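You operate a simulated robot arm through the tools that you are given. There is no shell and no other tool. Be economical: measure what you need, move in short steps, check, and stop when the job is done.

You run a simulated two-armed robot. Do the job below in one go: nothing can be reset, and whatever is moved stays where it is left.

JOB
Pick up the polish jar with one hand, pass it to the other hand and put it on the bottom shelf of the grey rack. Set down upright: polish jar.

Only the result counts: the job must be done as asked and must still hold three seconds after the hand-in. Knocking over, shifting, dropping, spilling or breaking anything else fails it.

ROBOT AND FRAMES
Two 7-joint arms with two-finger parallel grippers on one trunk, on a base that drives. Base frame: it is fixed to the floor where the robot stands at the start and does not move with it; the origin is under the middle of the robot, x ahead of it, y to its left, z up. Lengths are in m, angles in degrees, forces in N, time in s.
The left shoulder is at the start at [-0.107, 0.119, 0.756], the right one opposite. With the tool pointing down near the work surface each hand reaches from about 0.1 to 0.52 m from the robot's upright axis, wherever it stands, measured 20 degrees to its own side. Places, roughly: bottom shelf of the grey rack [-0.6, -3.2, 0.1]. Payload 3.43 kg a hand.
The tool frame of a hand sits at the grasp point between the pads (the TCP): z along the fingers, y along the line on which they close. The tips reach 0.03 m beyond it. The gripper opens to 0.094 m. The fingers are 0.028 m wide and 0.01 m thick; the gripper's body (0.05 by 0.096 m) begins 0.055 m behind the TCP.
Orientation is told as [roll, pitch, yaw] about the base's x, y, z axes, in that order, counted from this pose: with the fingers straight down and closing along the base's y, the tool's x points along the base's -x, its y along +y and its z along -z.

CONTROLS
- The arms move only by the tool servo_tool. It takes "left_targets", "right_targets" or both (then of equal length, played together; a hand with none holds still); each is a list of rows, each an object (a shift or turn left out is 0, a gripper value left out holds the last) with "xyz": the shift along the tool's x, y, z in m, a list of three; "rotation": the turn, a rotation vector about the tool's x, y, z in degrees, a list of three; "claw": the gripper command, from -1 (fully open) to 1 (shut), values between in proportion. In form: [{"xyz": [tx, ty, tz], "rotation": [ax, ay, az], "claw": claw}, ...]. A call has 1 to 20 rows; each row shifts and turns the commanded pose from where the row before left it, along the tool's axes as they then stand. Each row takes 0.2 s and may step no farther than 0.05 m and 8.6 degrees from the row before; otherwise, or with a gripper value out of range, the whole call is refused. Where a pose cannot be reached the arm comes as near as it can. A force on the tool above 40 N (or 10 N above the force at the start of the call, whichever is more), or a blocked arm, ends the call early, and 0.2 s more pass. Each finger travels about 0.153 m/s and halts on what it meets, pressing with about 32 N; the grip force reading is that of the motor and also rises with nothing between the fingers. The clock runs only during rows and for 0.2 s after the last one: add rows that do not move to give the fingers time. The reply holds the time, the measured pose of the TCP, the force on the tool along the base axes, the opening and the grip force, in the units named above and with some noise, with the torque about the TCP (base axes, N m) and any sound that the robot's microphone picked up, and new pictures: "show" is both (left out), scene, wrist or none (wrist: the cameras of the hands that moved).
- Cameras (640 x 400 px; columns grow to the right, rows downward): "scene" is now at [0.0374, 0.0287, 1.4672]; the picture's right is [0.37, -0.93, 0.00], its down [-0.66, -0.26, -0.70] and it looks along [0.65, 0.26, -0.71] (base axes); focal length 269 px, centre (320, 200). "left" rides on the left gripper at [0.076, -0.014, -0.102] in its tool frame; the picture's right is [0.18, 0.98, 0.00], its down [-0.75, 0.14, -0.64] and it looks along [-0.63, 0.12, 0.77] (tool axes); focal length 243 px, centre (320, 200). "right" rides on the right gripper at [0.076, 0.014, -0.102] in its tool frame; the picture's right is [-0.18, 0.98, 0.00], its down [-0.75, -0.14, -0.64] and it looks along [-0.63, -0.12, 0.77] (tool axes); focal length 243 px, centre (320, 200). There is no depth. A picture from a camera that has moved, and an enlarged one, comes with that camera's place and axes in the base frame and with its lens.
- lift_body(by): slides the trunk up (or, below 0, down) by that many m; the arms and the scene camera ride with it, the base frame stays. It gives what a move gives, with no picture.
- drive_base(legs): drives the robot by 1 to 6 legs, each [ahead, left, turn to the left] in m, m and degrees, along the robot's own axes; the way and the turn of a leg run together, so that a leg with both is an arc; at most 1.5 m and 180 degrees a leg. The arms and the cameras ride along, it lands a little off, and it stops where it bumps. It gives what a move gives, and a new picture of the scene camera.
- pan_tilt(pan, tilt): turns the head with the scene camera to pan (to the left, within 143 degrees either way) and tilt (down, from -29 to 69), counted from straight ahead of the robot. It gives what a move gives, and a new picture of the scene camera.
- close_up(camera, box): a new picture of the part [left, top, right, bottom] of that camera's present view, enlarged. The clock stands still meanwhile.
- close_job(): hands the job in; it is judged then, once.

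Go step by step. Nothing tells you exact positions but the pictures and the camera data: compare them with the known pose of the tool, close in by small moves and look again before you grip or let go. The budget is 120 turns and 260 pictures, counting those below and the enlarged ones. Unless the task says otherwise, let go and move clear before handing in, and close with one line.

The tools are called after "Emit:" as name(argument=value, ...) on one line, values as JSON. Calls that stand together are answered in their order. servo_tool: Moves the arms, as the interface text tells. Its arguments: {"type":"object","properties":{"left_targets":{"type":"array","items":{"type":"object","properties":{"xyz":{"type":"array","items":{"type":"number"}},"rotation":{"type":"array","items":{"type":"number"}},"claw":{"type":"number"}}}},"right_targets":{"type":"array","items":{"type":"object","properties":{"xyz":{"type":"array","items":{"type":"number"}},"rotation":{"type":"array","items":{"type":"number"}},"claw":{"type":"number"}}}},"show":{"type":"string","enum":["both","scene","wrist","none"]}},"required":[]} The other tools are called the same way: lift_body (by) slides the trunk up or down; drive_base (legs) drives the base; pan_tilt (pan, tilt) turns the head that bears the scene camera; close_up (camera, box) takes an enlarged picture of a part of a camera's view; close_job () hands the job in.

At the start:

```text
t: 0.0
left_tcp_pos: [0.3413, 0.2609, 1.1038]
left_tcp_rot: [0.0, 0.0, -0.1]
left_ft_force: [-0.6, -0.8, 0.1]
left_torque: [0.0, 0.0, 0.0]
left_grip_width: 0.0938
left_grasp_force: 0.1
right_tcp_pos: [0.3587, -0.0515, 1.0976]
right_tcp_rot: [0.1, 0.0, 0.0]
right_ft_force: [0.4, 1.1, 0.1]
right_torque: [0.01, 0.01, 0.0]
right_grip_width: 0.0939
right_grasp_force: 0.1
trunk travel left (down, up): [-0.178, 0.158]
robot x, y, heading: [0.0043, -0.0005, -0.1]
head pan, tilt: [21.6, 45.3]
```

scene: 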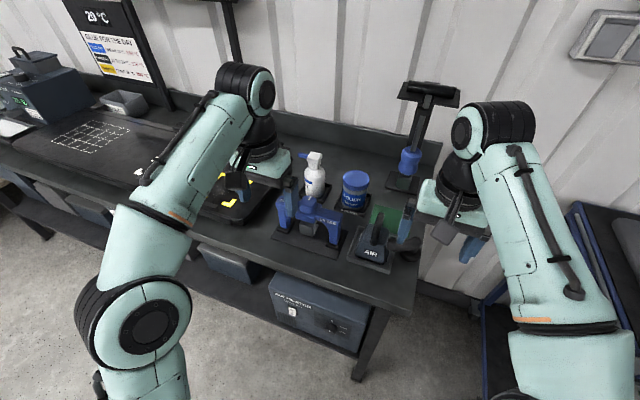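
right: 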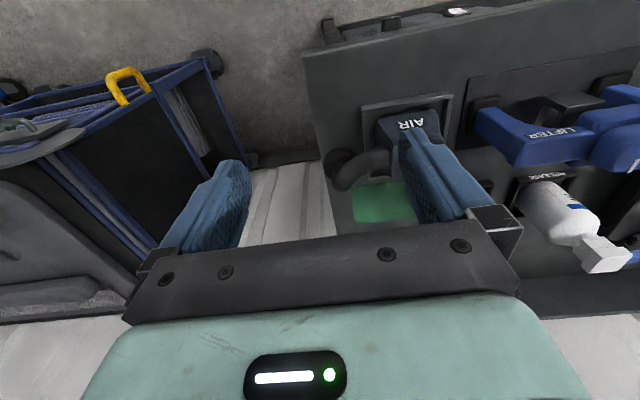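
left: 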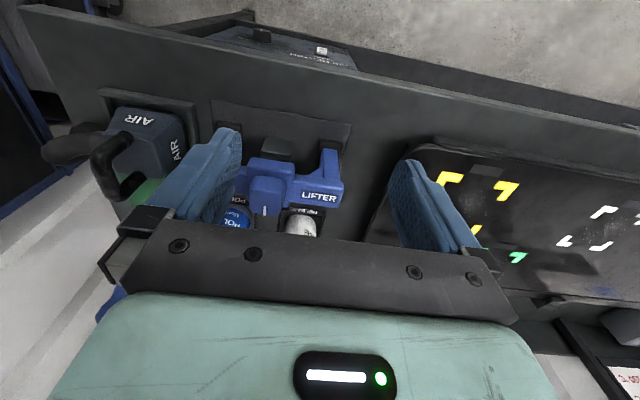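

The blue jar near scene pixel (354,190) looks like the polish jar. I'll take an enlarged look to read its label and measure it.

Emit:
close_up(camera="scene", box=[240, 120, 440, 270])

Emit:
close_up(camera="left", box=[80, 80, 400, 280])

```text
2.67 times, centred on (340, 195) of scene
camera zoom: at [0.0374, 0.0287, 1.4672], right [0.37, -0.93, 0.0], down [-0.66, -0.26, -0.7], along [0.65, 0.26, -0.71], focal length 717 px, centre (267, 213)
```

zoom: 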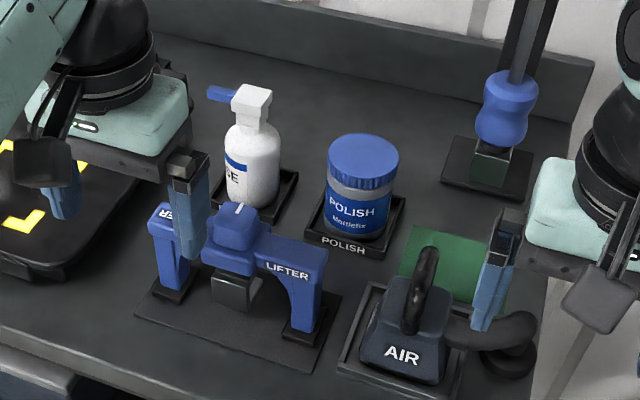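

```text
2.00 times, centred on (240, 180) of left
camera zoom: at [0.2648, 0.2463, 1.2066], right [-0.18, 0.98, 0.0], down [0.75, 0.14, 0.64], along [0.63, 0.12, -0.77], focal length 485 px, centre (480, 240)
```

zoom: 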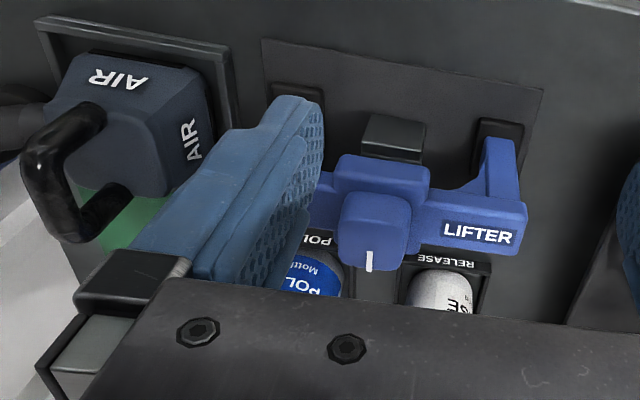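

The jar labelled POLISH sits in a small tray at roughly (0.59, 0.14), with its base near z≈0.88. It's about 0.075 m wide and 0.10 m high. Next I'll look at the rack, and then at the floor in front of the base.

Emit:
pan_tilt(pan=-100, tilt=22)

Emit:
close_up(camera="scene", box=[220, 100, 420, 225])

Emit:
pan_tilt(pan=0, tilt=69)

```text
t: 2.0
left_tcp_pos: [0.3414, 0.2607, 1.1039]
left_tcp_rot: [0.0, 0.0, 0.0]
left_ft_force: [-0.3, 0.8, -0.1]
left_torque: [0.0, -0.02, 0.01]
left_grip_width: 0.0943
left_grasp_force: 0.0
right_tcp_pos: [0.3587, -0.05, 1.0972]
right_tcp_rot: [0.0, 0.0, 0.1]
right_ft_force: [0.5, 0.3, 0.1]
right_torque: [0.01, -0.01, -0.02]
right_grip_width: 0.0943
right_grasp_force: 0.0
trunk travel left (down, up): [-0.178, 0.158]
robot x, y, heading: [0.0007, -0.0017, 0.1]
head pan, tilt: [-100.0, 22.0]
camera scene: at [-0.0541, -0.0925, 1.503], right [-0.98, 0.17, 0.0], down [0.06, 0.37, -0.93], along [-0.16, -0.91, -0.37], focal length 269 px, centre (320, 200)
```

scene: 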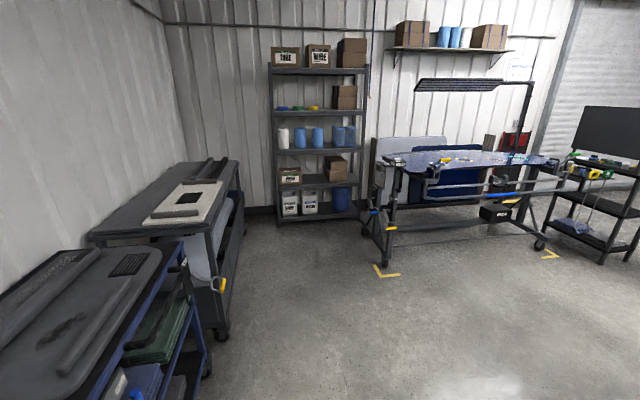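

```text
3.20 times, centred on (320, 162) of scene
camera zoom: at [-0.0541, -0.0925, 1.503], right [-0.98, 0.17, 0.0], down [0.06, 0.37, -0.93], along [-0.16, -0.91, -0.37], focal length 861 px, centre (320, 320)
```

zoom: 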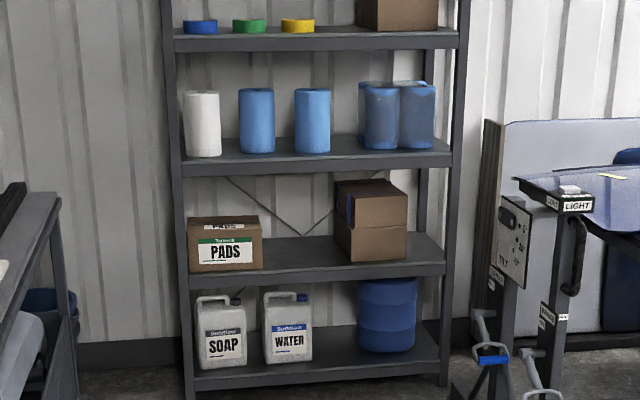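

```text
t: 3.8
left_tcp_pos: [0.3411, 0.2611, 1.1048]
left_tcp_rot: [0.0, 0.0, 0.0]
left_ft_force: [-0.1, 0.1, 0.3]
left_torque: [0.01, -0.02, 0.0]
left_grip_width: 0.0944
left_grasp_force: 0.0
right_tcp_pos: [0.3591, -0.0516, 1.099]
right_tcp_rot: [0.0, 0.1, 0.0]
right_ft_force: [0.1, 0.1, -0.3]
right_torque: [-0.04, -0.03, -0.01]
right_grip_width: 0.0941
right_grasp_force: 0.1
trunk travel left (down, up): [-0.178, 0.158]
robot x, y, heading: [-0.0021, 0.0, 0.1]
head pan, tilt: [0.0, 68.8]
camera scene: at [0.0179, -0.0012, 1.4388], right [0.0, -1.0, 0.0], down [-0.93, 0.0, -0.36], along [0.36, 0.0, -0.93], focal length 269 px, centre (320, 200)
```

scene: 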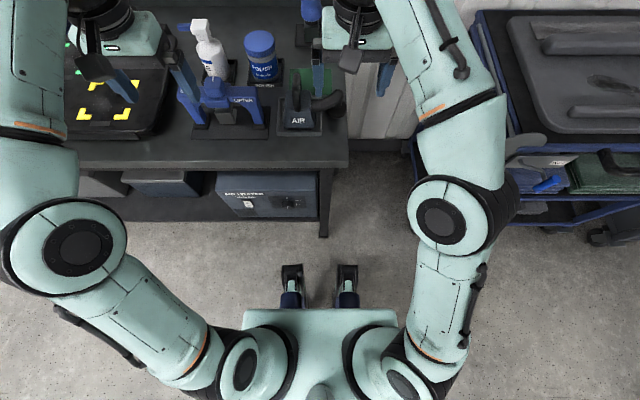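

The rack's bottom shelf has a free gap between the WATER can and the blue drum. At the table, the jar is just out of reach, so I'll drive 0.11 m ahead. The feet should still clear the table leg.

Emit:
drive_base(legs=[[0.11, 0, 0]])

Emit:
close_up(camera="scene", box=[160, 0, 360, 125])

Emit:
pan_tilt(pan=12, tilt=50)

Emit:
close_up(camera="scene", box=[220, 100, 420, 225])

```text
t: 4.9
left_tcp_pos: [0.4118, 0.2596, 1.1023]
left_tcp_rot: [0.2, 0.2, -0.2]
left_ft_force: [-1.3, -0.2, 1.4]
left_torque: [0.0, -0.04, 0.0]
left_grip_width: 0.0943
left_grasp_force: 0.1
right_tcp_pos: [0.4298, -0.0513, 1.0961]
right_tcp_rot: [-0.3, 0.1, -0.1]
right_ft_force: [-1.1, -1.1, 0.3]
right_torque: [-0.01, -0.04, 0.0]
right_grip_width: 0.0942
right_grasp_force: 0.1
trunk travel left (down, up): [-0.178, 0.158]
robot x, y, heading: [0.072, -0.0, 0.1]
head pan, tilt: [0.0, 68.8]
stopped in leg 1: the robot was blocked; the commanded pose is now the measured one
camera scene: at [0.085, -0.001, 1.4388], right [0.0, -1.0, 0.0], down [-0.93, 0.0, -0.36], along [0.36, 0.0, -0.93], focal length 269 px, centre (320, 200)
```

scene: 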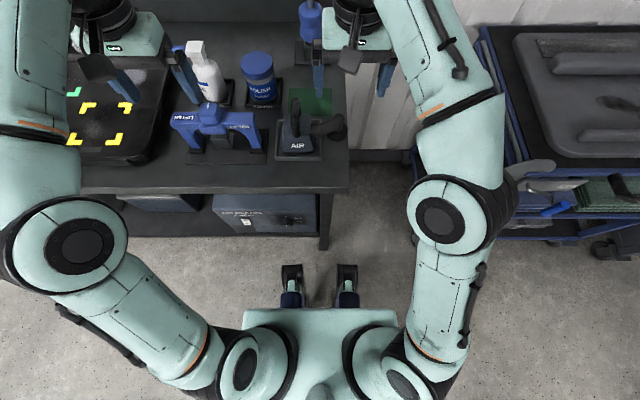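

```text
3.20 times, centred on (260, 62) of scene
camera zoom: at [0.085, -0.001, 1.4388], right [0.0, -1.0, 0.0], down [-0.93, 0.0, -0.36], along [0.36, 0.0, -0.93], focal length 861 px, centre (512, 640)
```

zoom: 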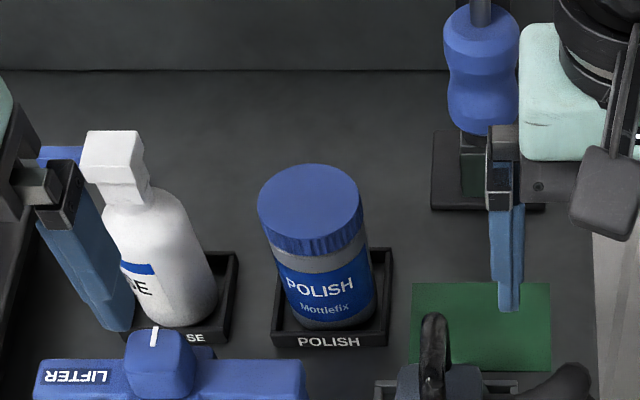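

```text
t: 5.8
left_tcp_pos: [0.4135, 0.2599, 1.101]
left_tcp_rot: [0.1, 0.3, -0.3]
left_ft_force: [0.1, 0.0, 0.1]
left_torque: [0.01, 0.01, -0.02]
left_grip_width: 0.0938
left_grasp_force: 0.0
right_tcp_pos: [0.4306, -0.0506, 1.0954]
right_tcp_rot: [-0.2, 0.2, -0.2]
right_ft_force: [0.3, -0.6, 1.1]
right_torque: [0.01, -0.03, -0.02]
right_grip_width: 0.0941
right_grasp_force: 0.0
trunk travel left (down, up): [-0.178, 0.158]
robot x, y, heading: [0.0692, 0.0011, -0.3]
head pan, tilt: [12.0, 50.0]
camera scene: at [0.1073, 0.0148, 1.4607], right [0.21, -0.98, 0.0], down [-0.75, -0.16, -0.64], along [0.63, 0.13, -0.77], focal length 269 px, centre (320, 200)
```

scene: 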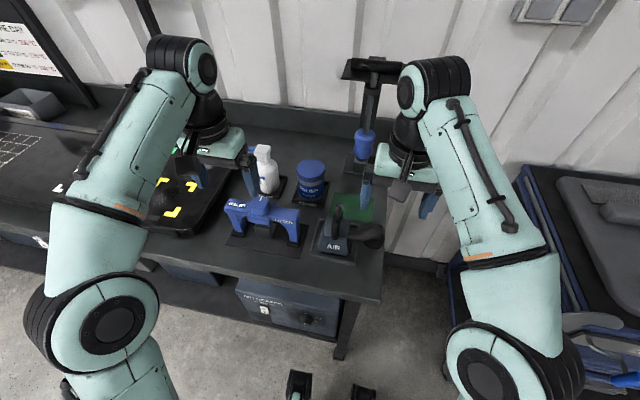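

```text
3.20 times, centred on (320, 162) of scene
camera zoom: at [0.1073, 0.0148, 1.4607], right [0.21, -0.98, 0.0], down [-0.75, -0.16, -0.64], along [0.63, 0.13, -0.77], focal length 861 px, centre (320, 320)
```

zoom: 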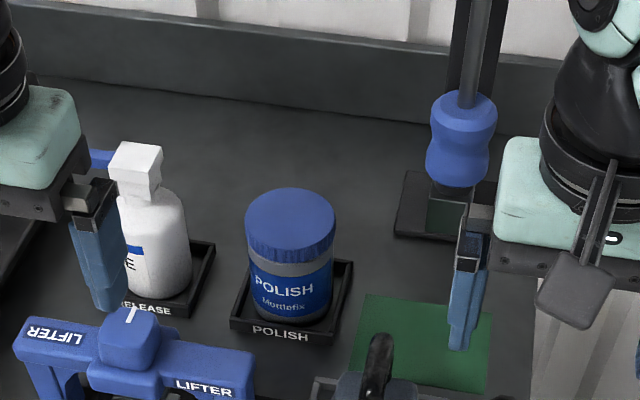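

The base was blocked after 0.07 m. The jar lid is near (0.62, 0.148), top at z≈0.96. I'll raise the trunk so the tool-down reach gets longer, then bring the left hand over the jar.

Emit:
lift_body(by=0.15)

Emit:
servo_tool(left_targets=[{"xyz": [-0.03, -0.03, 0.0]}, {"xyz": [-0.03, -0.03, 0.02]}, {"xyz": [-0.03, -0.03, 0.02]}, {"xyz": [-0.03, -0.02, 0.02]}, {"xyz": [-0.03, 0, 0.02]}, {"xyz": [0, 0, 0.02]}, {}], show="both")

```text
t: 7.5
left_tcp_pos: [0.4107, 0.2604, 1.2514]
left_tcp_rot: [0.2, 0.2, -0.2]
left_ft_force: [0.2, -0.2, 0.1]
left_torque: [0.05, 0.03, 0.0]
left_grip_width: 0.0939
left_grasp_force: 0.1
right_tcp_pos: [0.4308, -0.0511, 1.2449]
right_tcp_rot: [-0.2, 0.2, -0.2]
right_ft_force: [-0.5, 0.0, -0.2]
right_torque: [-0.01, -0.01, 0.05]
right_grip_width: 0.0941
right_grasp_force: 0.1
trunk travel left (down, up): [-0.328, 0.008]
robot x, y, heading: [0.0722, 0.0011, -0.0]
head pan, tilt: [12.0, 50.0]
```

```text
t: 9.1
left_tcp_pos: [0.5628, 0.1504, 1.1472]
left_tcp_rot: [0.1, 0.3, -0.1]
left_ft_force: [-1.0, -0.6, -0.5]
left_torque: [-0.04, 0.0, -0.03]
left_grip_width: 0.0942
left_grasp_force: 0.1
right_tcp_pos: [0.4318, -0.0521, 1.2452]
right_tcp_rot: [-0.2, 0.2, -0.3]
right_ft_force: [-0.3, 0.7, 0.5]
right_torque: [0.03, 0.01, 0.04]
right_grip_width: 0.0941
right_grasp_force: 0.1
trunk travel left (down, up): [-0.328, 0.008]
robot x, y, heading: [0.0694, 0.0013, -0.2]
head pan, tilt: [12.0, 50.0]
camera scene: at [0.1035, 0.0148, 1.6146], right [0.21, -0.98, 0.0], down [-0.75, -0.16, -0.64], along [0.63, 0.13, -0.77], focal length 269 px, centre (320, 200)
camera left: at [0.4875, 0.136, 1.2505], right [-0.18, 0.98, 0.0], down [0.76, 0.14, 0.64], along [0.63, 0.12, -0.77], focal length 243 px, centre (320, 200)
```

scene: 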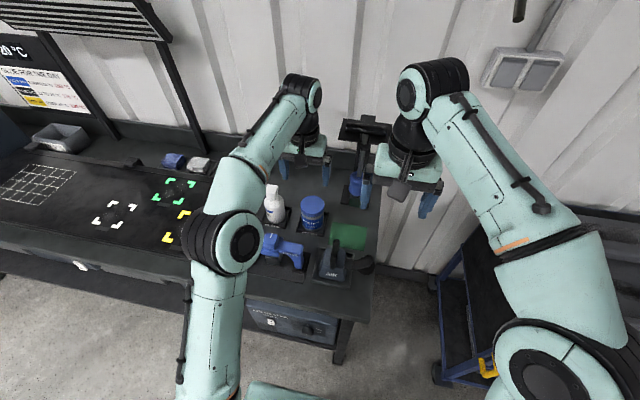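
left: 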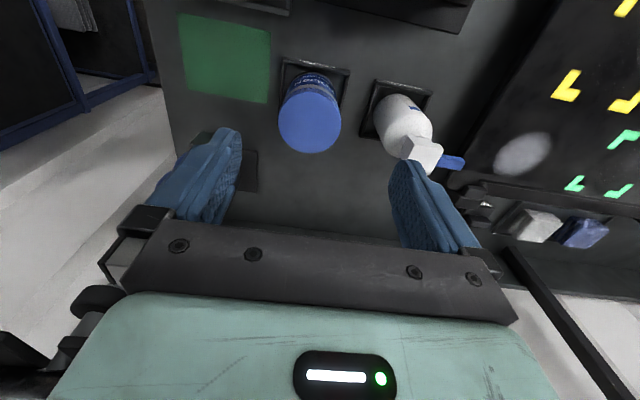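

The jar is ahead of the left gripper, close to y≈0.147. I'll zoom both views for a sharper fix.

Emit:
close_up(camera="scene", box=[262, 165, 362, 228])

Emit:
close_up(camera="left", box=[220, 40, 460, 190])

```text
6.35 times, centred on (312, 196) of scene
camera zoom: at [0.1035, 0.0148, 1.6146], right [0.21, -0.98, 0.0], down [-0.75, -0.16, -0.64], along [0.63, 0.13, -0.77], focal length 1708 px, centre (371, 222)
```

zoom: 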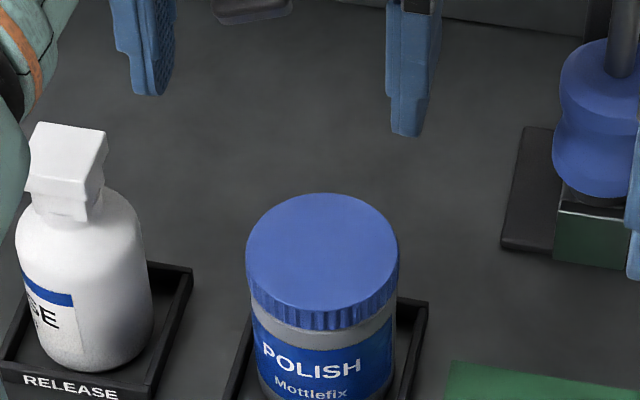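

```text
2.67 times, centred on (340, 115) of left
camera zoom: at [0.4875, 0.136, 1.2505], right [-0.18, 0.98, 0.0], down [0.76, 0.14, 0.64], along [0.63, 0.12, -0.77], focal length 647 px, centre (267, 427)
```

zoom: 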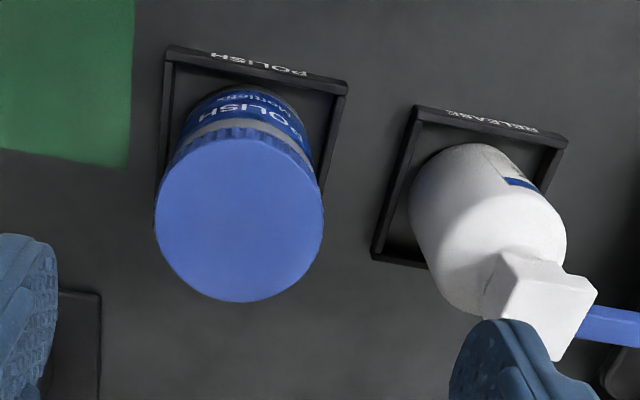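

Matching the two views puts the lid centre at about (0.603, 0.144), top at z≈0.975 and diameter about 0.074. I'll align above it, come down to just above the lid, and look.

Emit:
servo_tool(left_targets=[{"xyz": [-0.02, -0.003, 0.0]}, {"xyz": [-0.02, -0.003, 0.01]}, {"xyz": [0, 0, 0.035]}, {"xyz": [0, 0, 0.035]}, {"xyz": [0, 0, 0.03]}, {}], show="both")

Emit:
close_up(camera="scene", box=[262, 135, 382, 210])

```text
t: 10.5
left_tcp_pos: [0.5955, 0.1447, 1.0346]
left_tcp_rot: [0.0, 0.2, -0.2]
left_ft_force: [1.2, 0.2, 0.5]
left_torque: [0.01, -0.02, 0.03]
left_grip_width: 0.0942
left_grasp_force: 0.1
left hand out of reach, approached as far as the arm can: row 2
right_tcp_pos: [0.4307, -0.0517, 1.2446]
right_tcp_rot: [-0.2, 0.1, -0.2]
right_ft_force: [0.6, -0.4, -0.4]
right_torque: [0.02, 0.03, 0.02]
right_grip_width: 0.0939
right_grasp_force: 0.0
trunk travel left (down, up): [-0.328, 0.008]
robot x, y, heading: [0.0708, -0.0014, -0.1]
head pan, tilt: [12.0, 50.0]
camera scene: at [0.1032, 0.0147, 1.6146], right [0.21, -0.98, 0.0], down [-0.75, -0.16, -0.64], along [0.63, 0.13, -0.77], focal length 269 px, centre (320, 200)
camera left: at [0.5193, 0.1309, 1.1379], right [-0.18, 0.98, 0.0], down [0.76, 0.14, 0.64], along [0.63, 0.12, -0.77], focal length 243 px, centre (320, 200)
```

scene: 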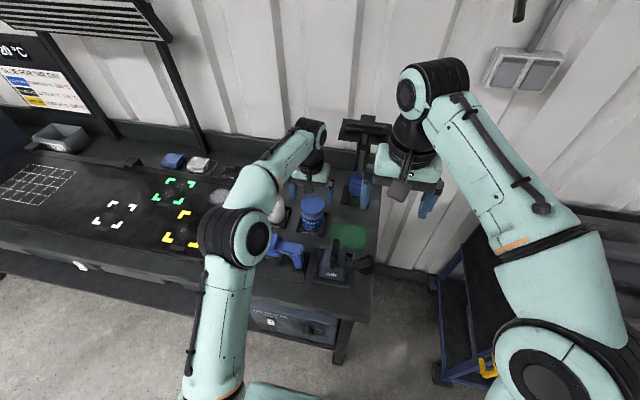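
left: 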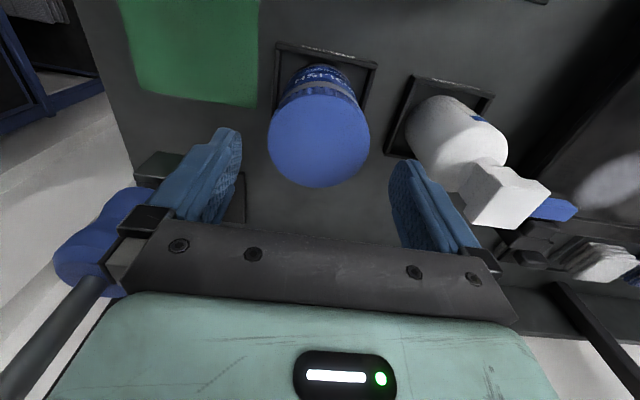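

```text
5.33 times, centred on (322, 172) of scene
camera zoom: at [0.1032, 0.0147, 1.6146], right [0.21, -0.98, 0.0], down [-0.75, -0.16, -0.64], along [0.63, 0.13, -0.77], focal length 1435 px, centre (309, 347)
```

zoom: 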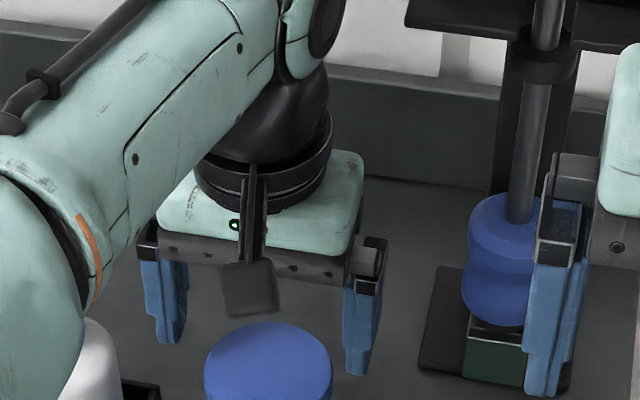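

The gripper at (0.5955, 0.1447) is centred over the lid at (0.597, 0.145, 0.974). I'll descend 0.08 m so the fingers straddle the lid.

Emit:
servo_tool(left_targets=[{"xyz": [0, 0, 0.02]}, {"xyz": [0, 0, 0.02]}, {"xyz": [0, 0, 0.02]}, {"xyz": [0, 0, 0.018]}, {}], show="both")

Emit:
close_up(camera="scene", box=[262, 150, 382, 225])

```text
t: 11.7
left_tcp_pos: [0.5932, 0.1441, 0.9573]
left_tcp_rot: [0.1, 0.3, -0.2]
left_ft_force: [-0.2, 1.0, 0.3]
left_torque: [0.01, -0.01, 0.02]
left_grip_width: 0.0938
left_grasp_force: 0.1
right_tcp_pos: [0.4315, -0.0513, 1.2454]
right_tcp_rot: [-0.2, 0.3, -0.2]
right_ft_force: [0.1, 0.4, 0.0]
right_torque: [0.02, 0.01, 0.01]
right_grip_width: 0.0939
right_grasp_force: 0.1
trunk travel left (down, up): [-0.328, 0.008]
robot x, y, heading: [0.0713, 0.0007, -0.4]
head pan, tilt: [12.0, 50.0]
camera scene: at [0.103, 0.0149, 1.6146], right [0.21, -0.98, 0.0], down [-0.75, -0.16, -0.64], along [0.63, 0.13, -0.77], focal length 269 px, centre (320, 200)
camera left: at [0.517, 0.1299, 1.0604], right [-0.18, 0.98, 0.0], down [0.76, 0.14, 0.64], along [0.63, 0.12, -0.77], focal length 243 px, centre (320, 200)
```

scene: 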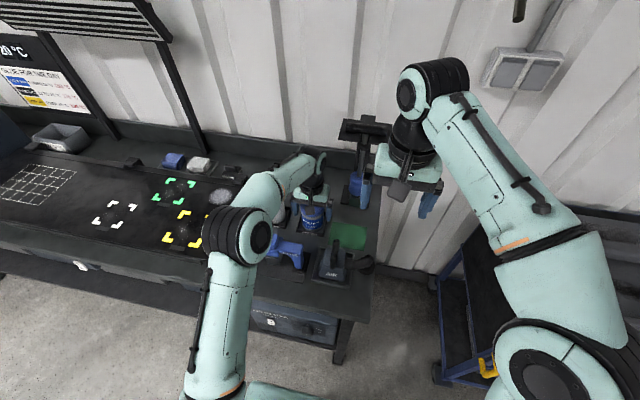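
left: 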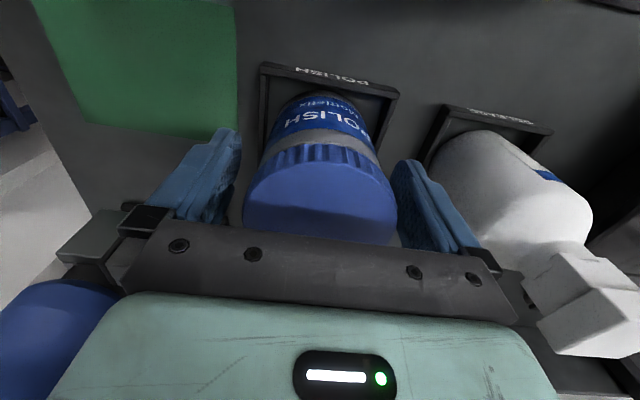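

```text
5.33 times, centred on (322, 188) of scene
camera zoom: at [0.103, 0.0149, 1.6146], right [0.21, -0.98, 0.0], down [-0.75, -0.16, -0.64], along [0.63, 0.13, -0.77], focal length 1435 px, centre (309, 267)
```

zoom: 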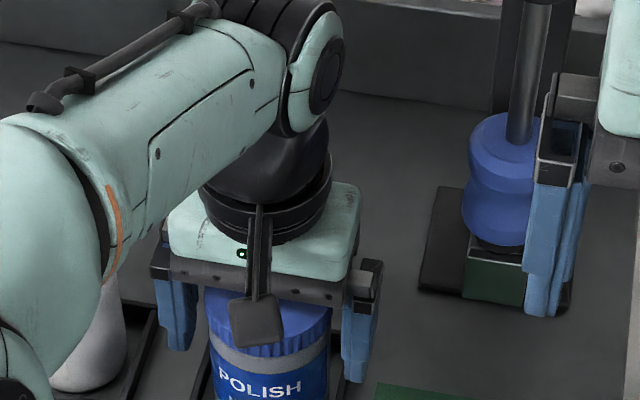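

The fingers straddle the lid, so I'll close the left gripper.

Emit:
servo_tool(left_targets=[{"xyz": [-0.003, 0, 0], "claw": -0.5}, {"claw": 0}, {"claw": 0.5}, {"claw": 1}, {"claw": 1}], show="wrist")

```text
t: 12.9
left_tcp_pos: [0.5974, 0.1434, 0.958]
left_tcp_rot: [0.0, 0.3, -0.2]
left_ft_force: [-1.2, 0.1, -0.4]
left_torque: [-0.09, 0.03, 0.0]
left_grip_width: 0.0749
left_grasp_force: 31.8
right_tcp_pos: [0.4302, -0.0517, 1.246]
right_tcp_rot: [-0.2, 0.2, -0.1]
right_ft_force: [0.5, 0.2, -0.2]
right_torque: [0.0, 0.0, -0.01]
right_grip_width: 0.0942
right_grasp_force: 0.1
trunk travel left (down, up): [-0.328, 0.008]
robot x, y, heading: [0.0685, -0.0004, -0.3]
head pan, tilt: [12.0, 50.0]
camera left: at [0.5204, 0.1296, 1.0607], right [-0.18, 0.98, 0.0], down [0.76, 0.14, 0.64], along [0.63, 0.12, -0.77], focal length 243 px, centre (320, 200)
```

left: 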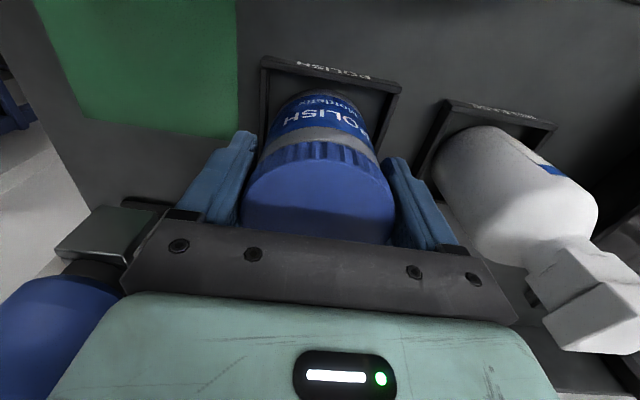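

The grip holds at 0.075 m. I'll lift straight up and then back away toward the robot.

Emit:
servo_tool(left_targets=[{"xyz": [0, 0, -0.015]}, {"xyz": [0, 0, -0.025]}, {"xyz": [0, 0, -0.03]}, {"xyz": [0, 0, -0.03]}, {"xyz": [0.0, 0, -0.03]}, {"xyz": [0.03, 0, -0.03]}, {"xyz": [0.03, 0, -0.03]}, {"xyz": [0.03, 0, -0.01]}, {}], show="both")

Emit:
close_up(camera="scene", box=[240, 100, 400, 200])

```text
t: 14.9
left_tcp_pos: [0.5088, 0.1438, 1.1586]
left_tcp_rot: [0.1, 0.4, -0.3]
left_ft_force: [1.1, -0.1, -4.6]
left_torque: [0.01, 0.03, -0.01]
left_grip_width: 0.0751
left_grasp_force: 32.1
right_tcp_pos: [0.4324, -0.0518, 1.2451]
right_tcp_rot: [-0.2, 0.2, -0.2]
right_ft_force: [-0.2, -0.7, -0.6]
right_torque: [0.01, 0.0, 0.0]
right_grip_width: 0.0942
right_grasp_force: 0.0
trunk travel left (down, up): [-0.328, 0.008]
robot x, y, heading: [0.07, -0.0007, -0.0]
head pan, tilt: [12.0, 50.0]
camera scene: at [0.1044, 0.0149, 1.6145], right [0.21, -0.98, 0.0], down [-0.75, -0.16, -0.64], along [0.63, 0.13, -0.77], focal length 269 px, centre (320, 200)
camera left: at [0.4323, 0.1293, 1.2618], right [-0.18, 0.98, 0.0], down [0.76, 0.14, 0.64], along [0.63, 0.12, -0.77], focal length 243 px, centre (320, 200)
```

scene: 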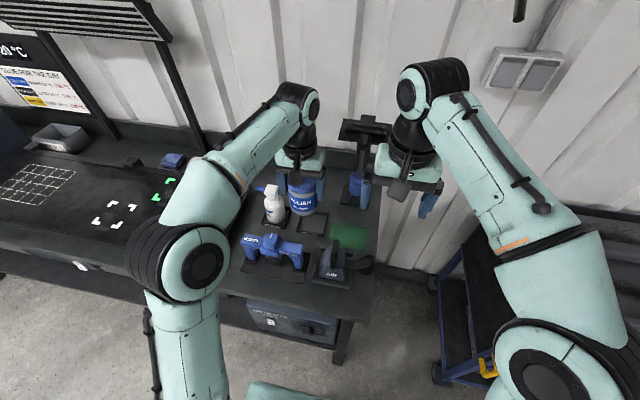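
left: 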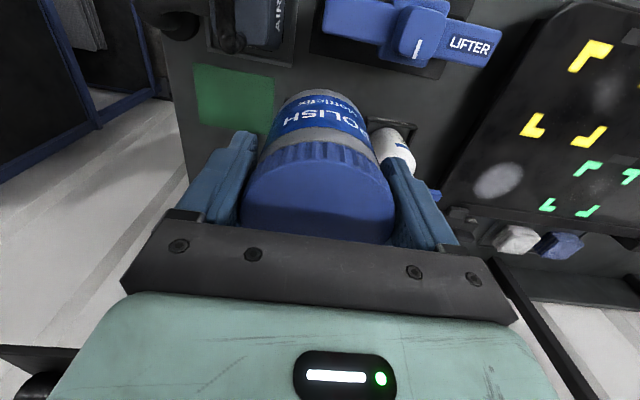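

```text
4.00 times, centred on (320, 150) of scene
camera zoom: at [0.1044, 0.0149, 1.6145], right [0.21, -0.98, 0.0], down [-0.75, -0.16, -0.64], along [0.63, 0.13, -0.77], focal length 1076 px, centre (320, 400)
```

zoom: 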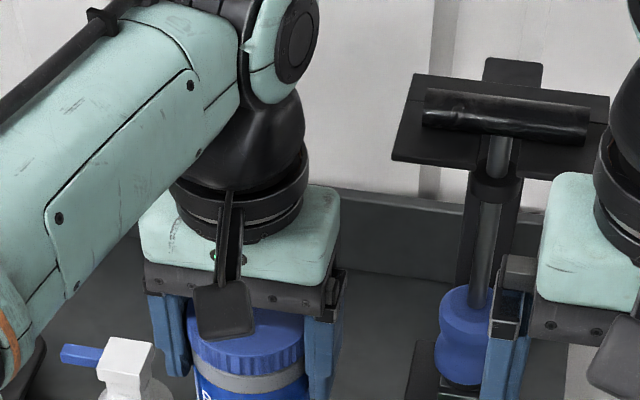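

The jar is held and clear of the table. I'll back 0.35 m away from the table for the handover.

Emit:
drive_base(legs=[[-0.35, 0, 0]])

```text
t: 17.2
left_tcp_pos: [0.1628, 0.1443, 1.1608]
left_tcp_rot: [0.1, 0.3, -0.2]
left_ft_force: [-0.5, -0.6, -4.8]
left_torque: [0.0, 0.04, -0.02]
left_grip_width: 0.0749
left_grasp_force: 31.7
right_tcp_pos: [0.0862, -0.0511, 1.2466]
right_tcp_rot: [-0.3, 0.2, -0.2]
right_ft_force: [0.4, 0.0, 0.1]
right_torque: [-0.03, 0.02, 0.02]
right_grip_width: 0.0939
right_grasp_force: 0.0
trunk travel left (down, up): [-0.328, 0.008]
robot x, y, heading: [-0.2731, 0.002, -0.1]
head pan, tilt: [12.0, 50.0]
camera scene: at [-0.2423, 0.0154, 1.6147], right [0.21, -0.98, 0.0], down [-0.75, -0.16, -0.64], along [0.63, 0.13, -0.77], focal length 269 px, centre (320, 200)
```

scene: 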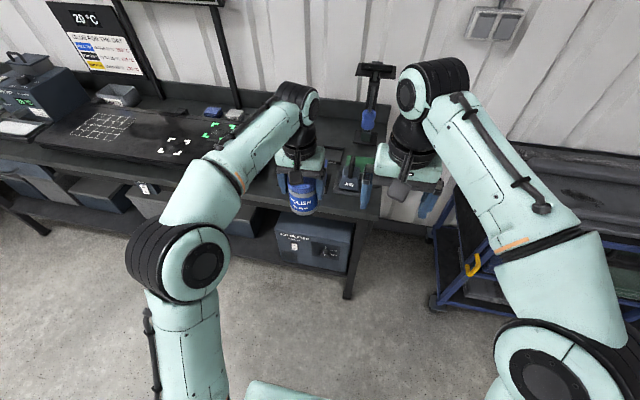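

The left fingers cover too much of this short jar, about 0.083 m tall, for the other hand to take the lower part. I'll go back to the tray, set the jar in its old place and regrip it higher by the lid only.

Emit:
drive_base(legs=[[0.338, 0, 0]])

```text
t: 19.4
left_tcp_pos: [0.4928, 0.141, 1.158]
left_tcp_rot: [0.1, 0.3, -0.5]
left_ft_force: [0.4, -0.7, -3.9]
left_torque: [0.01, 0.03, 0.02]
left_grip_width: 0.0748
left_grasp_force: 32.5
right_tcp_pos: [0.4159, -0.053, 1.246]
right_tcp_rot: [-0.2, 0.3, -0.4]
right_ft_force: [0.9, -0.1, -0.4]
right_torque: [0.0, -0.01, -0.05]
right_grip_width: 0.0941
right_grasp_force: 0.2
trunk travel left (down, up): [-0.328, 0.008]
robot x, y, heading: [0.0514, -0.0034, -0.4]
head pan, tilt: [12.0, 50.0]
camera scene: at [0.0881, 0.0142, 1.6144], right [0.2, -0.98, 0.0], down [-0.75, -0.16, -0.64], along [0.63, 0.13, -0.77], focal length 269 px, centre (320, 200)
```

scene: 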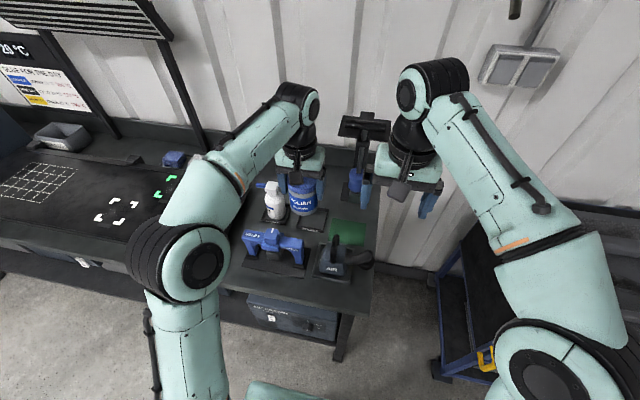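

The base stopped 15 mm short, so I'll nudge it ahead.

Emit:
drive_base(legs=[[0.016, 0.003, 0.3]])

```text
t: 20.1
left_tcp_pos: [0.5061, 0.1462, 1.1592]
left_tcp_rot: [0.1, 0.4, -0.2]
left_ft_force: [0.4, 0.0, -5.2]
left_torque: [0.0, 0.07, 0.01]
left_grip_width: 0.0746
left_grasp_force: 32.0
right_tcp_pos: [0.4299, -0.05, 1.2445]
right_tcp_rot: [-0.2, 0.2, -0.1]
right_ft_force: [0.1, 0.1, -0.2]
right_torque: [-0.01, 0.0, 0.04]
right_grip_width: 0.0937
right_grasp_force: 0.0
trunk travel left (down, up): [-0.328, 0.008]
robot x, y, heading: [0.0705, 0.0057, 0.1]
head pan, tilt: [12.0, 50.0]
camera scene: at [0.1022, 0.0169, 1.6143], right [0.21, -0.98, 0.0], down [-0.75, -0.16, -0.64], along [0.63, 0.13, -0.77], focal length 269 px, centre (320, 200)
```

scene: 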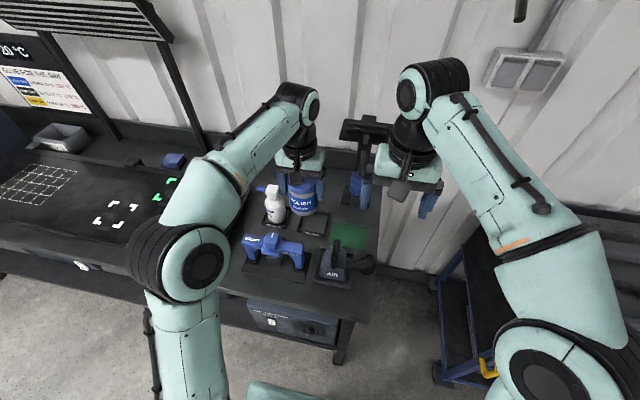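

Now I'll reverse the earlier path to 20 mm above the old resting height.

Emit:
servo_tool(left_targets=[{"xyz": [-0.031, -0.001, 0.01]}, {"xyz": [-0.03, -0.001, 0.03]}, {"xyz": [-0.03, -0.001, 0.03]}, {"xyz": [0, 0, 0.03]}, {"xyz": [0, 0, 0.03]}, {"xyz": [0, 0, 0.03]}, {"xyz": [0, 0, 0.02]}, {}], show="wrist")

Emit:
close_up(camera="scene", box=[262, 160, 382, 235])

```text
t: 21.9
left_tcp_pos: [0.5982, 0.1438, 0.9781]
left_tcp_rot: [0.1, 0.5, 0.0]
left_ft_force: [0.0, 0.0, -3.9]
left_torque: [0.03, 0.02, 0.0]
left_grip_width: 0.075
left_grasp_force: 32.4
right_tcp_pos: [0.4304, -0.0487, 1.2452]
right_tcp_rot: [-0.3, 0.2, -0.1]
right_ft_force: [-0.4, -0.1, 0.0]
right_torque: [0.02, -0.03, 0.0]
right_grip_width: 0.0941
right_grasp_force: 0.0
trunk travel left (down, up): [-0.328, 0.008]
robot x, y, heading: [0.0737, 0.0035, 0.1]
head pan, tilt: [12.0, 50.0]
camera left: at [0.5221, 0.1282, 1.0806], right [-0.18, 0.98, 0.0], down [0.76, 0.14, 0.64], along [0.63, 0.12, -0.77], focal length 243 px, centre (320, 200)
```

left: 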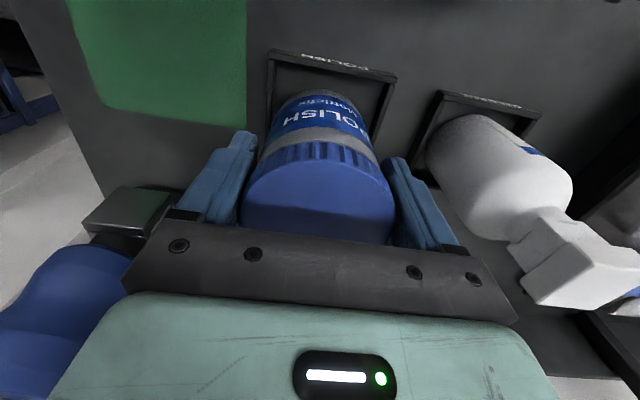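

```text
5.33 times, centred on (322, 198) of scene
camera zoom: at [0.1036, 0.0171, 1.6146], right [0.21, -0.98, 0.0], down [-0.75, -0.16, -0.64], along [0.63, 0.13, -0.77], focal length 1435 px, centre (309, 213)
```

zoom: 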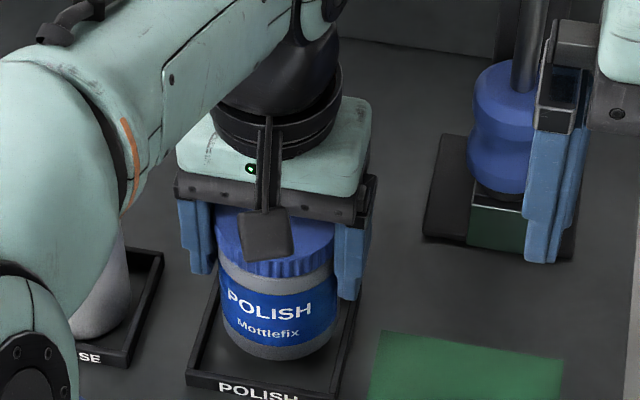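

The jar bottom lies only about 0.057 m below the TCP, so it's about 0.075 m tall and the regrip is needed. I'll lower it into the tray.

Emit:
servo_tool(left_targets=[{"xyz": [0, 0, 0.008]}, {"xyz": [0, 0, 0.006]}, {"xyz": [0, 0, 0.004]}, {"xyz": [0, 0, 0.002]}, {}], show="wrist")

Emit:
close_up(camera="scene", box=[262, 160, 382, 235])

```text
t: 23.1
left_tcp_pos: [0.5975, 0.1427, 0.9565]
left_tcp_rot: [0.1, 0.4, -0.2]
left_ft_force: [-0.2, 0.2, -5.2]
left_torque: [-0.02, 0.03, 0.01]
left_grip_width: 0.0751
left_grasp_force: 32.0
right_tcp_pos: [0.4312, -0.0477, 1.2459]
right_tcp_rot: [-0.2, 0.1, -0.1]
right_ft_force: [0.0, 0.2, -0.7]
right_torque: [0.01, -0.01, -0.02]
right_grip_width: 0.0943
right_grasp_force: 0.0
trunk travel left (down, up): [-0.328, 0.008]
robot x, y, heading: [0.0677, 0.0014, 0.2]
head pan, tilt: [12.0, 50.0]
camera left: at [0.5217, 0.1283, 1.0609], right [-0.18, 0.98, 0.0], down [0.76, 0.14, 0.64], along [0.63, 0.12, -0.77], focal length 243 px, centre (320, 200)
```

left: 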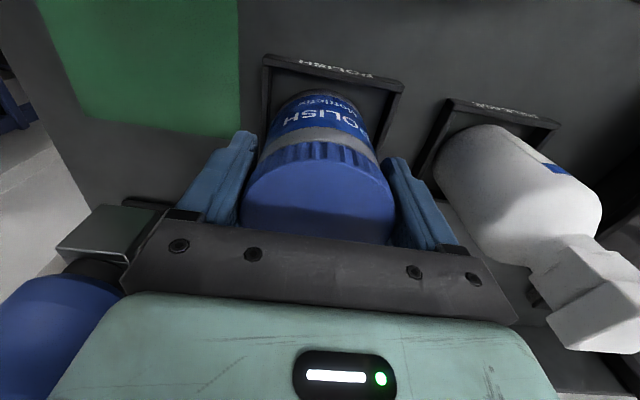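

```text
5.33 times, centred on (322, 198) of scene
camera zoom: at [0.1036, 0.0171, 1.6145], right [0.21, -0.98, 0.0], down [-0.75, -0.16, -0.64], along [0.63, 0.13, -0.77], focal length 1435 px, centre (309, 213)
```

zoom: 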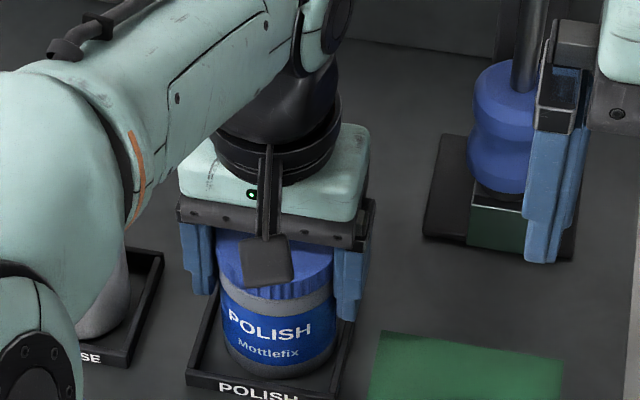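

The hand still carries the full weight, so I'll creep down by millimetres.

Emit:
servo_tool(left_targets=[{"xyz": [0, 0, 0.001]}, {"xyz": [0, 0, 0.001]}, {}], show="none")

```text
t: 23.9
left_tcp_pos: [0.5972, 0.1434, 0.9561]
left_tcp_rot: [-0.1, 0.1, -0.1]
left_ft_force: [-0.1, 0.5, 3.4]
left_torque: [-0.23, 0.06, -0.01]
left_grip_width: 0.0748
left_grasp_force: 32.4
right_tcp_pos: [0.4315, -0.0501, 1.2455]
right_tcp_rot: [-0.3, 0.0, -0.1]
right_ft_force: [0.1, 0.4, 0.7]
right_torque: [-0.01, 0.02, 0.01]
right_grip_width: 0.0939
right_grasp_force: 0.1
trunk travel left (down, up): [-0.328, 0.008]
robot x, y, heading: [0.0701, 0.0039, -0.0]
head pan, tilt: [12.0, 50.0]
```

Contact is made: the upward force is 3.4 N. I'll open, rise 0.029 m so only the fingertips straddle the lid, and close again.

Emit:
servo_tool(left_targets=[{"claw": 0.4}, {"claw": -0.2}, {"claw": -1}, {"claw": -1}, {}, {"xyz": [0, 0, -0.01]}, {"xyz": [0, 0, -0.01]}, {"xyz": [0, 0, -0.008]}, {}], show="wrist")

Emit:
close_up(camera="scene", box=[262, 160, 382, 235])

```text
t: 25.9
left_tcp_pos: [0.5985, 0.1427, 0.9854]
left_tcp_rot: [0.1, 0.3, -0.2]
left_ft_force: [0.4, -0.8, 0.1]
left_torque: [-0.03, 0.01, 0.0]
left_grip_width: 0.0939
left_grasp_force: 0.2
right_tcp_pos: [0.4306, -0.0509, 1.2455]
right_tcp_rot: [-0.2, 0.2, -0.1]
right_ft_force: [0.1, -0.1, -0.1]
right_torque: [0.02, 0.0, -0.01]
right_grip_width: 0.0939
right_grasp_force: 0.0
trunk travel left (down, up): [-0.328, 0.008]
robot x, y, heading: [0.0706, 0.0008, -0.0]
head pan, tilt: [12.0, 50.0]
camera left: at [0.5224, 0.1285, 1.0878], right [-0.18, 0.98, 0.0], down [0.76, 0.14, 0.64], along [0.63, 0.12, -0.77], focal length 243 px, centre (320, 200)
```

left: 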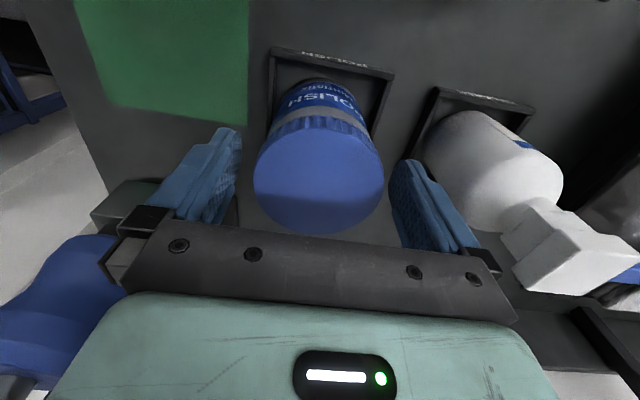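

```text
5.33 times, centred on (322, 198) of scene
camera zoom: at [0.1032, 0.017, 1.6146], right [0.21, -0.98, 0.0], down [-0.75, -0.16, -0.64], along [0.63, 0.13, -0.77], focal length 1435 px, centre (309, 213)
```

zoom: 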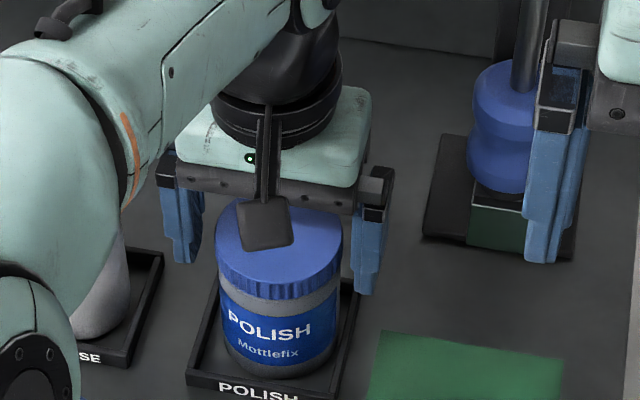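

The tips overlap the lid by about 15 mm. I'll lower 4 mm more and close.

Emit:
servo_tool(left_targets=[{"xyz": [0, 0, 0.004], "claw": -0.5}, {"claw": 0}, {"claw": 0.5}, {"claw": 1}, {"claw": 1}, {"xyz": [0, 0, -0.01]}, {"xyz": [0, 0, -0.01]}, {}], show="wrist")

Emit:
close_up(camera="scene", box=[262, 160, 382, 235])

```text
t: 27.7
left_tcp_pos: [0.5962, 0.143, 0.9997]
left_tcp_rot: [0.2, 0.5, -0.2]
left_ft_force: [-0.2, -0.1, -4.3]
left_torque: [0.01, 0.06, -0.01]
left_grip_width: 0.0719
left_grasp_force: 32.0
right_tcp_pos: [0.4324, -0.0484, 1.2451]
right_tcp_rot: [-0.2, 0.2, 0.0]
right_ft_force: [1.4, -0.7, -1.1]
right_torque: [0.02, -0.01, -0.01]
right_grip_width: 0.0939
right_grasp_force: 0.1
trunk travel left (down, up): [-0.328, 0.008]
robot x, y, heading: [0.0702, 0.004, -0.0]
head pan, tilt: [12.0, 50.0]
camera left: at [0.5211, 0.1288, 1.1025], right [-0.18, 0.98, 0.0], down [0.76, 0.14, 0.64], along [0.62, 0.12, -0.77], focal length 243 px, centre (320, 200)
```

left: 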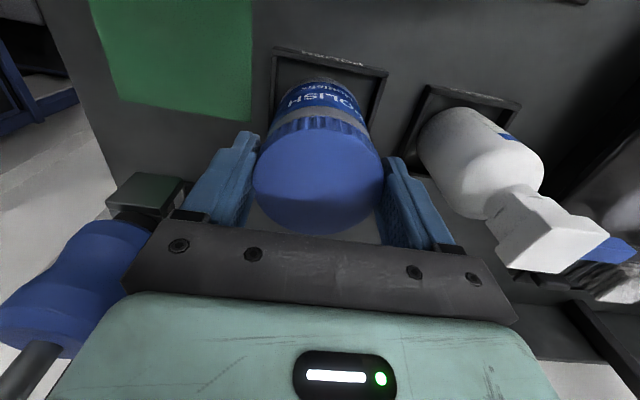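

```text
5.33 times, centred on (322, 198) of scene
camera zoom: at [0.1039, 0.0172, 1.6145], right [0.21, -0.98, 0.0], down [-0.75, -0.16, -0.64], along [0.63, 0.13, -0.77], focal length 1435 px, centre (309, 213)
```

zoom: 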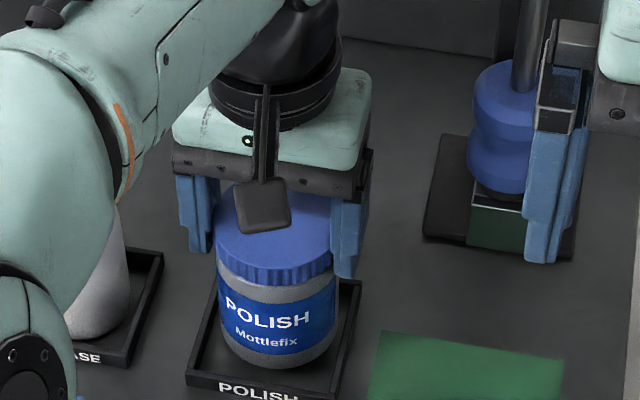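

The lid grip holds at 0.072 m wide and the jar hangs upright. I'll lift and pull back, then drive away from the table.

Emit:
servo_tool(left_targets=[{"xyz": [0, 0, -0.025]}, {"xyz": [0, 0, -0.03]}, {"xyz": [0, 0, -0.03]}, {"xyz": [0.0, 0, -0.03]}, {"xyz": [0.03, 0, -0.03]}, {"xyz": [0.03, 0, -0.02]}, {"xyz": [0.03, 0, -0.01]}, {}], show="none")

Emit:
drive_base(legs=[[-0.4, 0, 0]])

```text
t: 29.5
left_tcp_pos: [0.5087, 0.1443, 1.1751]
left_tcp_rot: [0.2, 0.4, -0.1]
left_ft_force: [-0.8, 0.9, -3.3]
left_torque: [-0.01, 0.05, -0.02]
left_grip_width: 0.0719
left_grasp_force: 32.1
right_tcp_pos: [0.4324, -0.0491, 1.246]
right_tcp_rot: [-0.2, 0.2, -0.2]
right_ft_force: [0.4, 0.4, 0.3]
right_torque: [-0.03, 0.02, -0.01]
right_grip_width: 0.0938
right_grasp_force: 0.0
trunk travel left (down, up): [-0.328, 0.008]
robot x, y, heading: [0.0744, 0.0017, 0.1]
head pan, tilt: [12.0, 50.0]
```

```text
t: 32.0
left_tcp_pos: [0.1056, 0.1453, 1.1752]
left_tcp_rot: [0.1, 0.2, 0.1]
left_ft_force: [-0.1, -0.2, -3.1]
left_torque: [-0.01, 0.01, 0.0]
left_grip_width: 0.0719
left_grasp_force: 31.8
right_tcp_pos: [0.0287, -0.0488, 1.2451]
right_tcp_rot: [-0.3, 0.3, 0.2]
right_ft_force: [-0.1, 0.3, 0.0]
right_torque: [-0.01, 0.0, 0.01]
right_grip_width: 0.0939
right_grasp_force: 0.0
trunk travel left (down, up): [-0.328, 0.008]
robot x, y, heading: [-0.333, -0.0007, 0.3]
head pan, tilt: [12.0, 50.0]
camera scene: at [-0.2992, 0.0165, 1.6147], right [0.21, -0.98, 0.0], down [-0.75, -0.16, -0.64], along [0.63, 0.14, -0.77], focal length 269 px, centre (320, 200)
```

scene: 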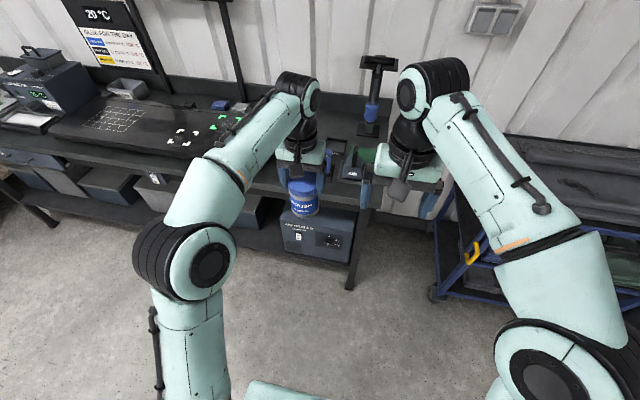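

The jar hangs about 0.082 m below the left TCP. I'll turn the right hand to point forward-left, 25° below horizontal, so it can take the lower body of the jar.

Emit:
servo_tool(right_targets=[{"xyz": [0, -0.03, 0]}, {"xyz": [0, -0.02, 0]}, {"rotation": [0, 0, -7.4]}, {"rotation": [0, 0, -7.4]}, {"rotation": [0, 0, -7.4]}, {"rotation": [0, 0, -7.4]}, {"rotation": [0, 0, -7.4]}, {"rotation": [0, -8.125, 0]}, {"rotation": [0, -8.125, 0]}, {"rotation": [0, -8.125, 0]}, {"rotation": [0, -8.125, 0]}, {"rotation": [0, -8.125, 0]}, {"rotation": [0, -8.125, 0]}, {"rotation": [0, -8.125, 0]}, {"rotation": [0, -8.125, 0]}, {}], show="both")

```text
t: 35.4
left_tcp_pos: [0.1053, 0.1457, 1.1749]
left_tcp_rot: [0.1, 0.5, 0.0]
left_ft_force: [0.7, 0.2, -4.6]
left_torque: [-0.02, 0.08, -0.02]
left_grip_width: 0.0721
left_grasp_force: 31.7
right_tcp_pos: [0.0293, -0.0978, 1.2459]
right_tcp_rot: [-0.3, -64.7, 37.3]
right_ft_force: [-0.3, 0.3, -1.3]
right_torque: [0.0, 0.02, 0.0]
right_grip_width: 0.0938
right_grasp_force: 0.0
trunk travel left (down, up): [-0.328, 0.008]
robot x, y, heading: [-0.3308, 0.0048, 0.3]
head pan, tilt: [12.0, 50.0]
camera scene: at [-0.2993, 0.0169, 1.6146], right [0.21, -0.98, 0.0], down [-0.75, -0.16, -0.64], along [0.63, 0.14, -0.77], focal length 269 px, centre (320, 200)
camera right: at [-0.0787, -0.1623, 1.2203], right [-0.53, 0.83, 0.17], down [-0.12, -0.27, 0.96], along [0.84, 0.49, 0.24], focal length 243 px, centre (320, 200)
```

scene: 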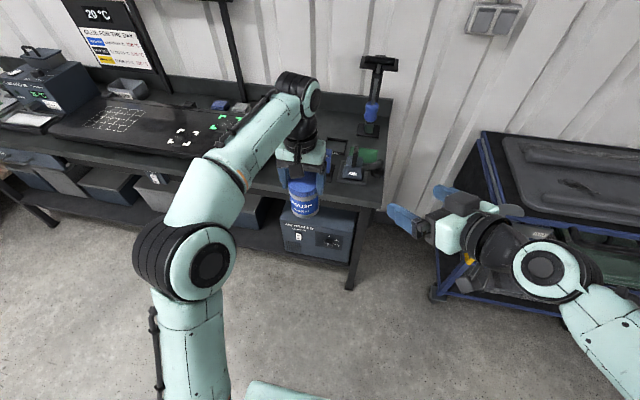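
right: 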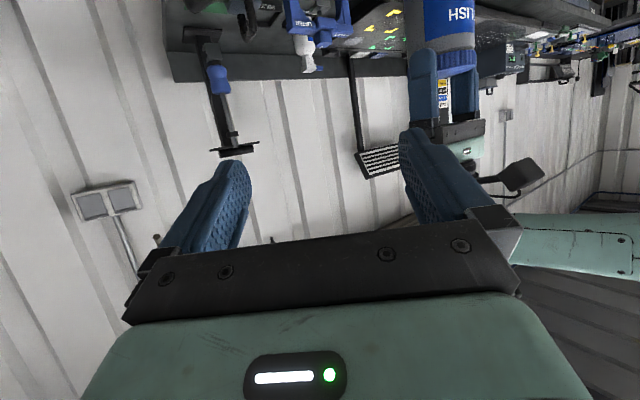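

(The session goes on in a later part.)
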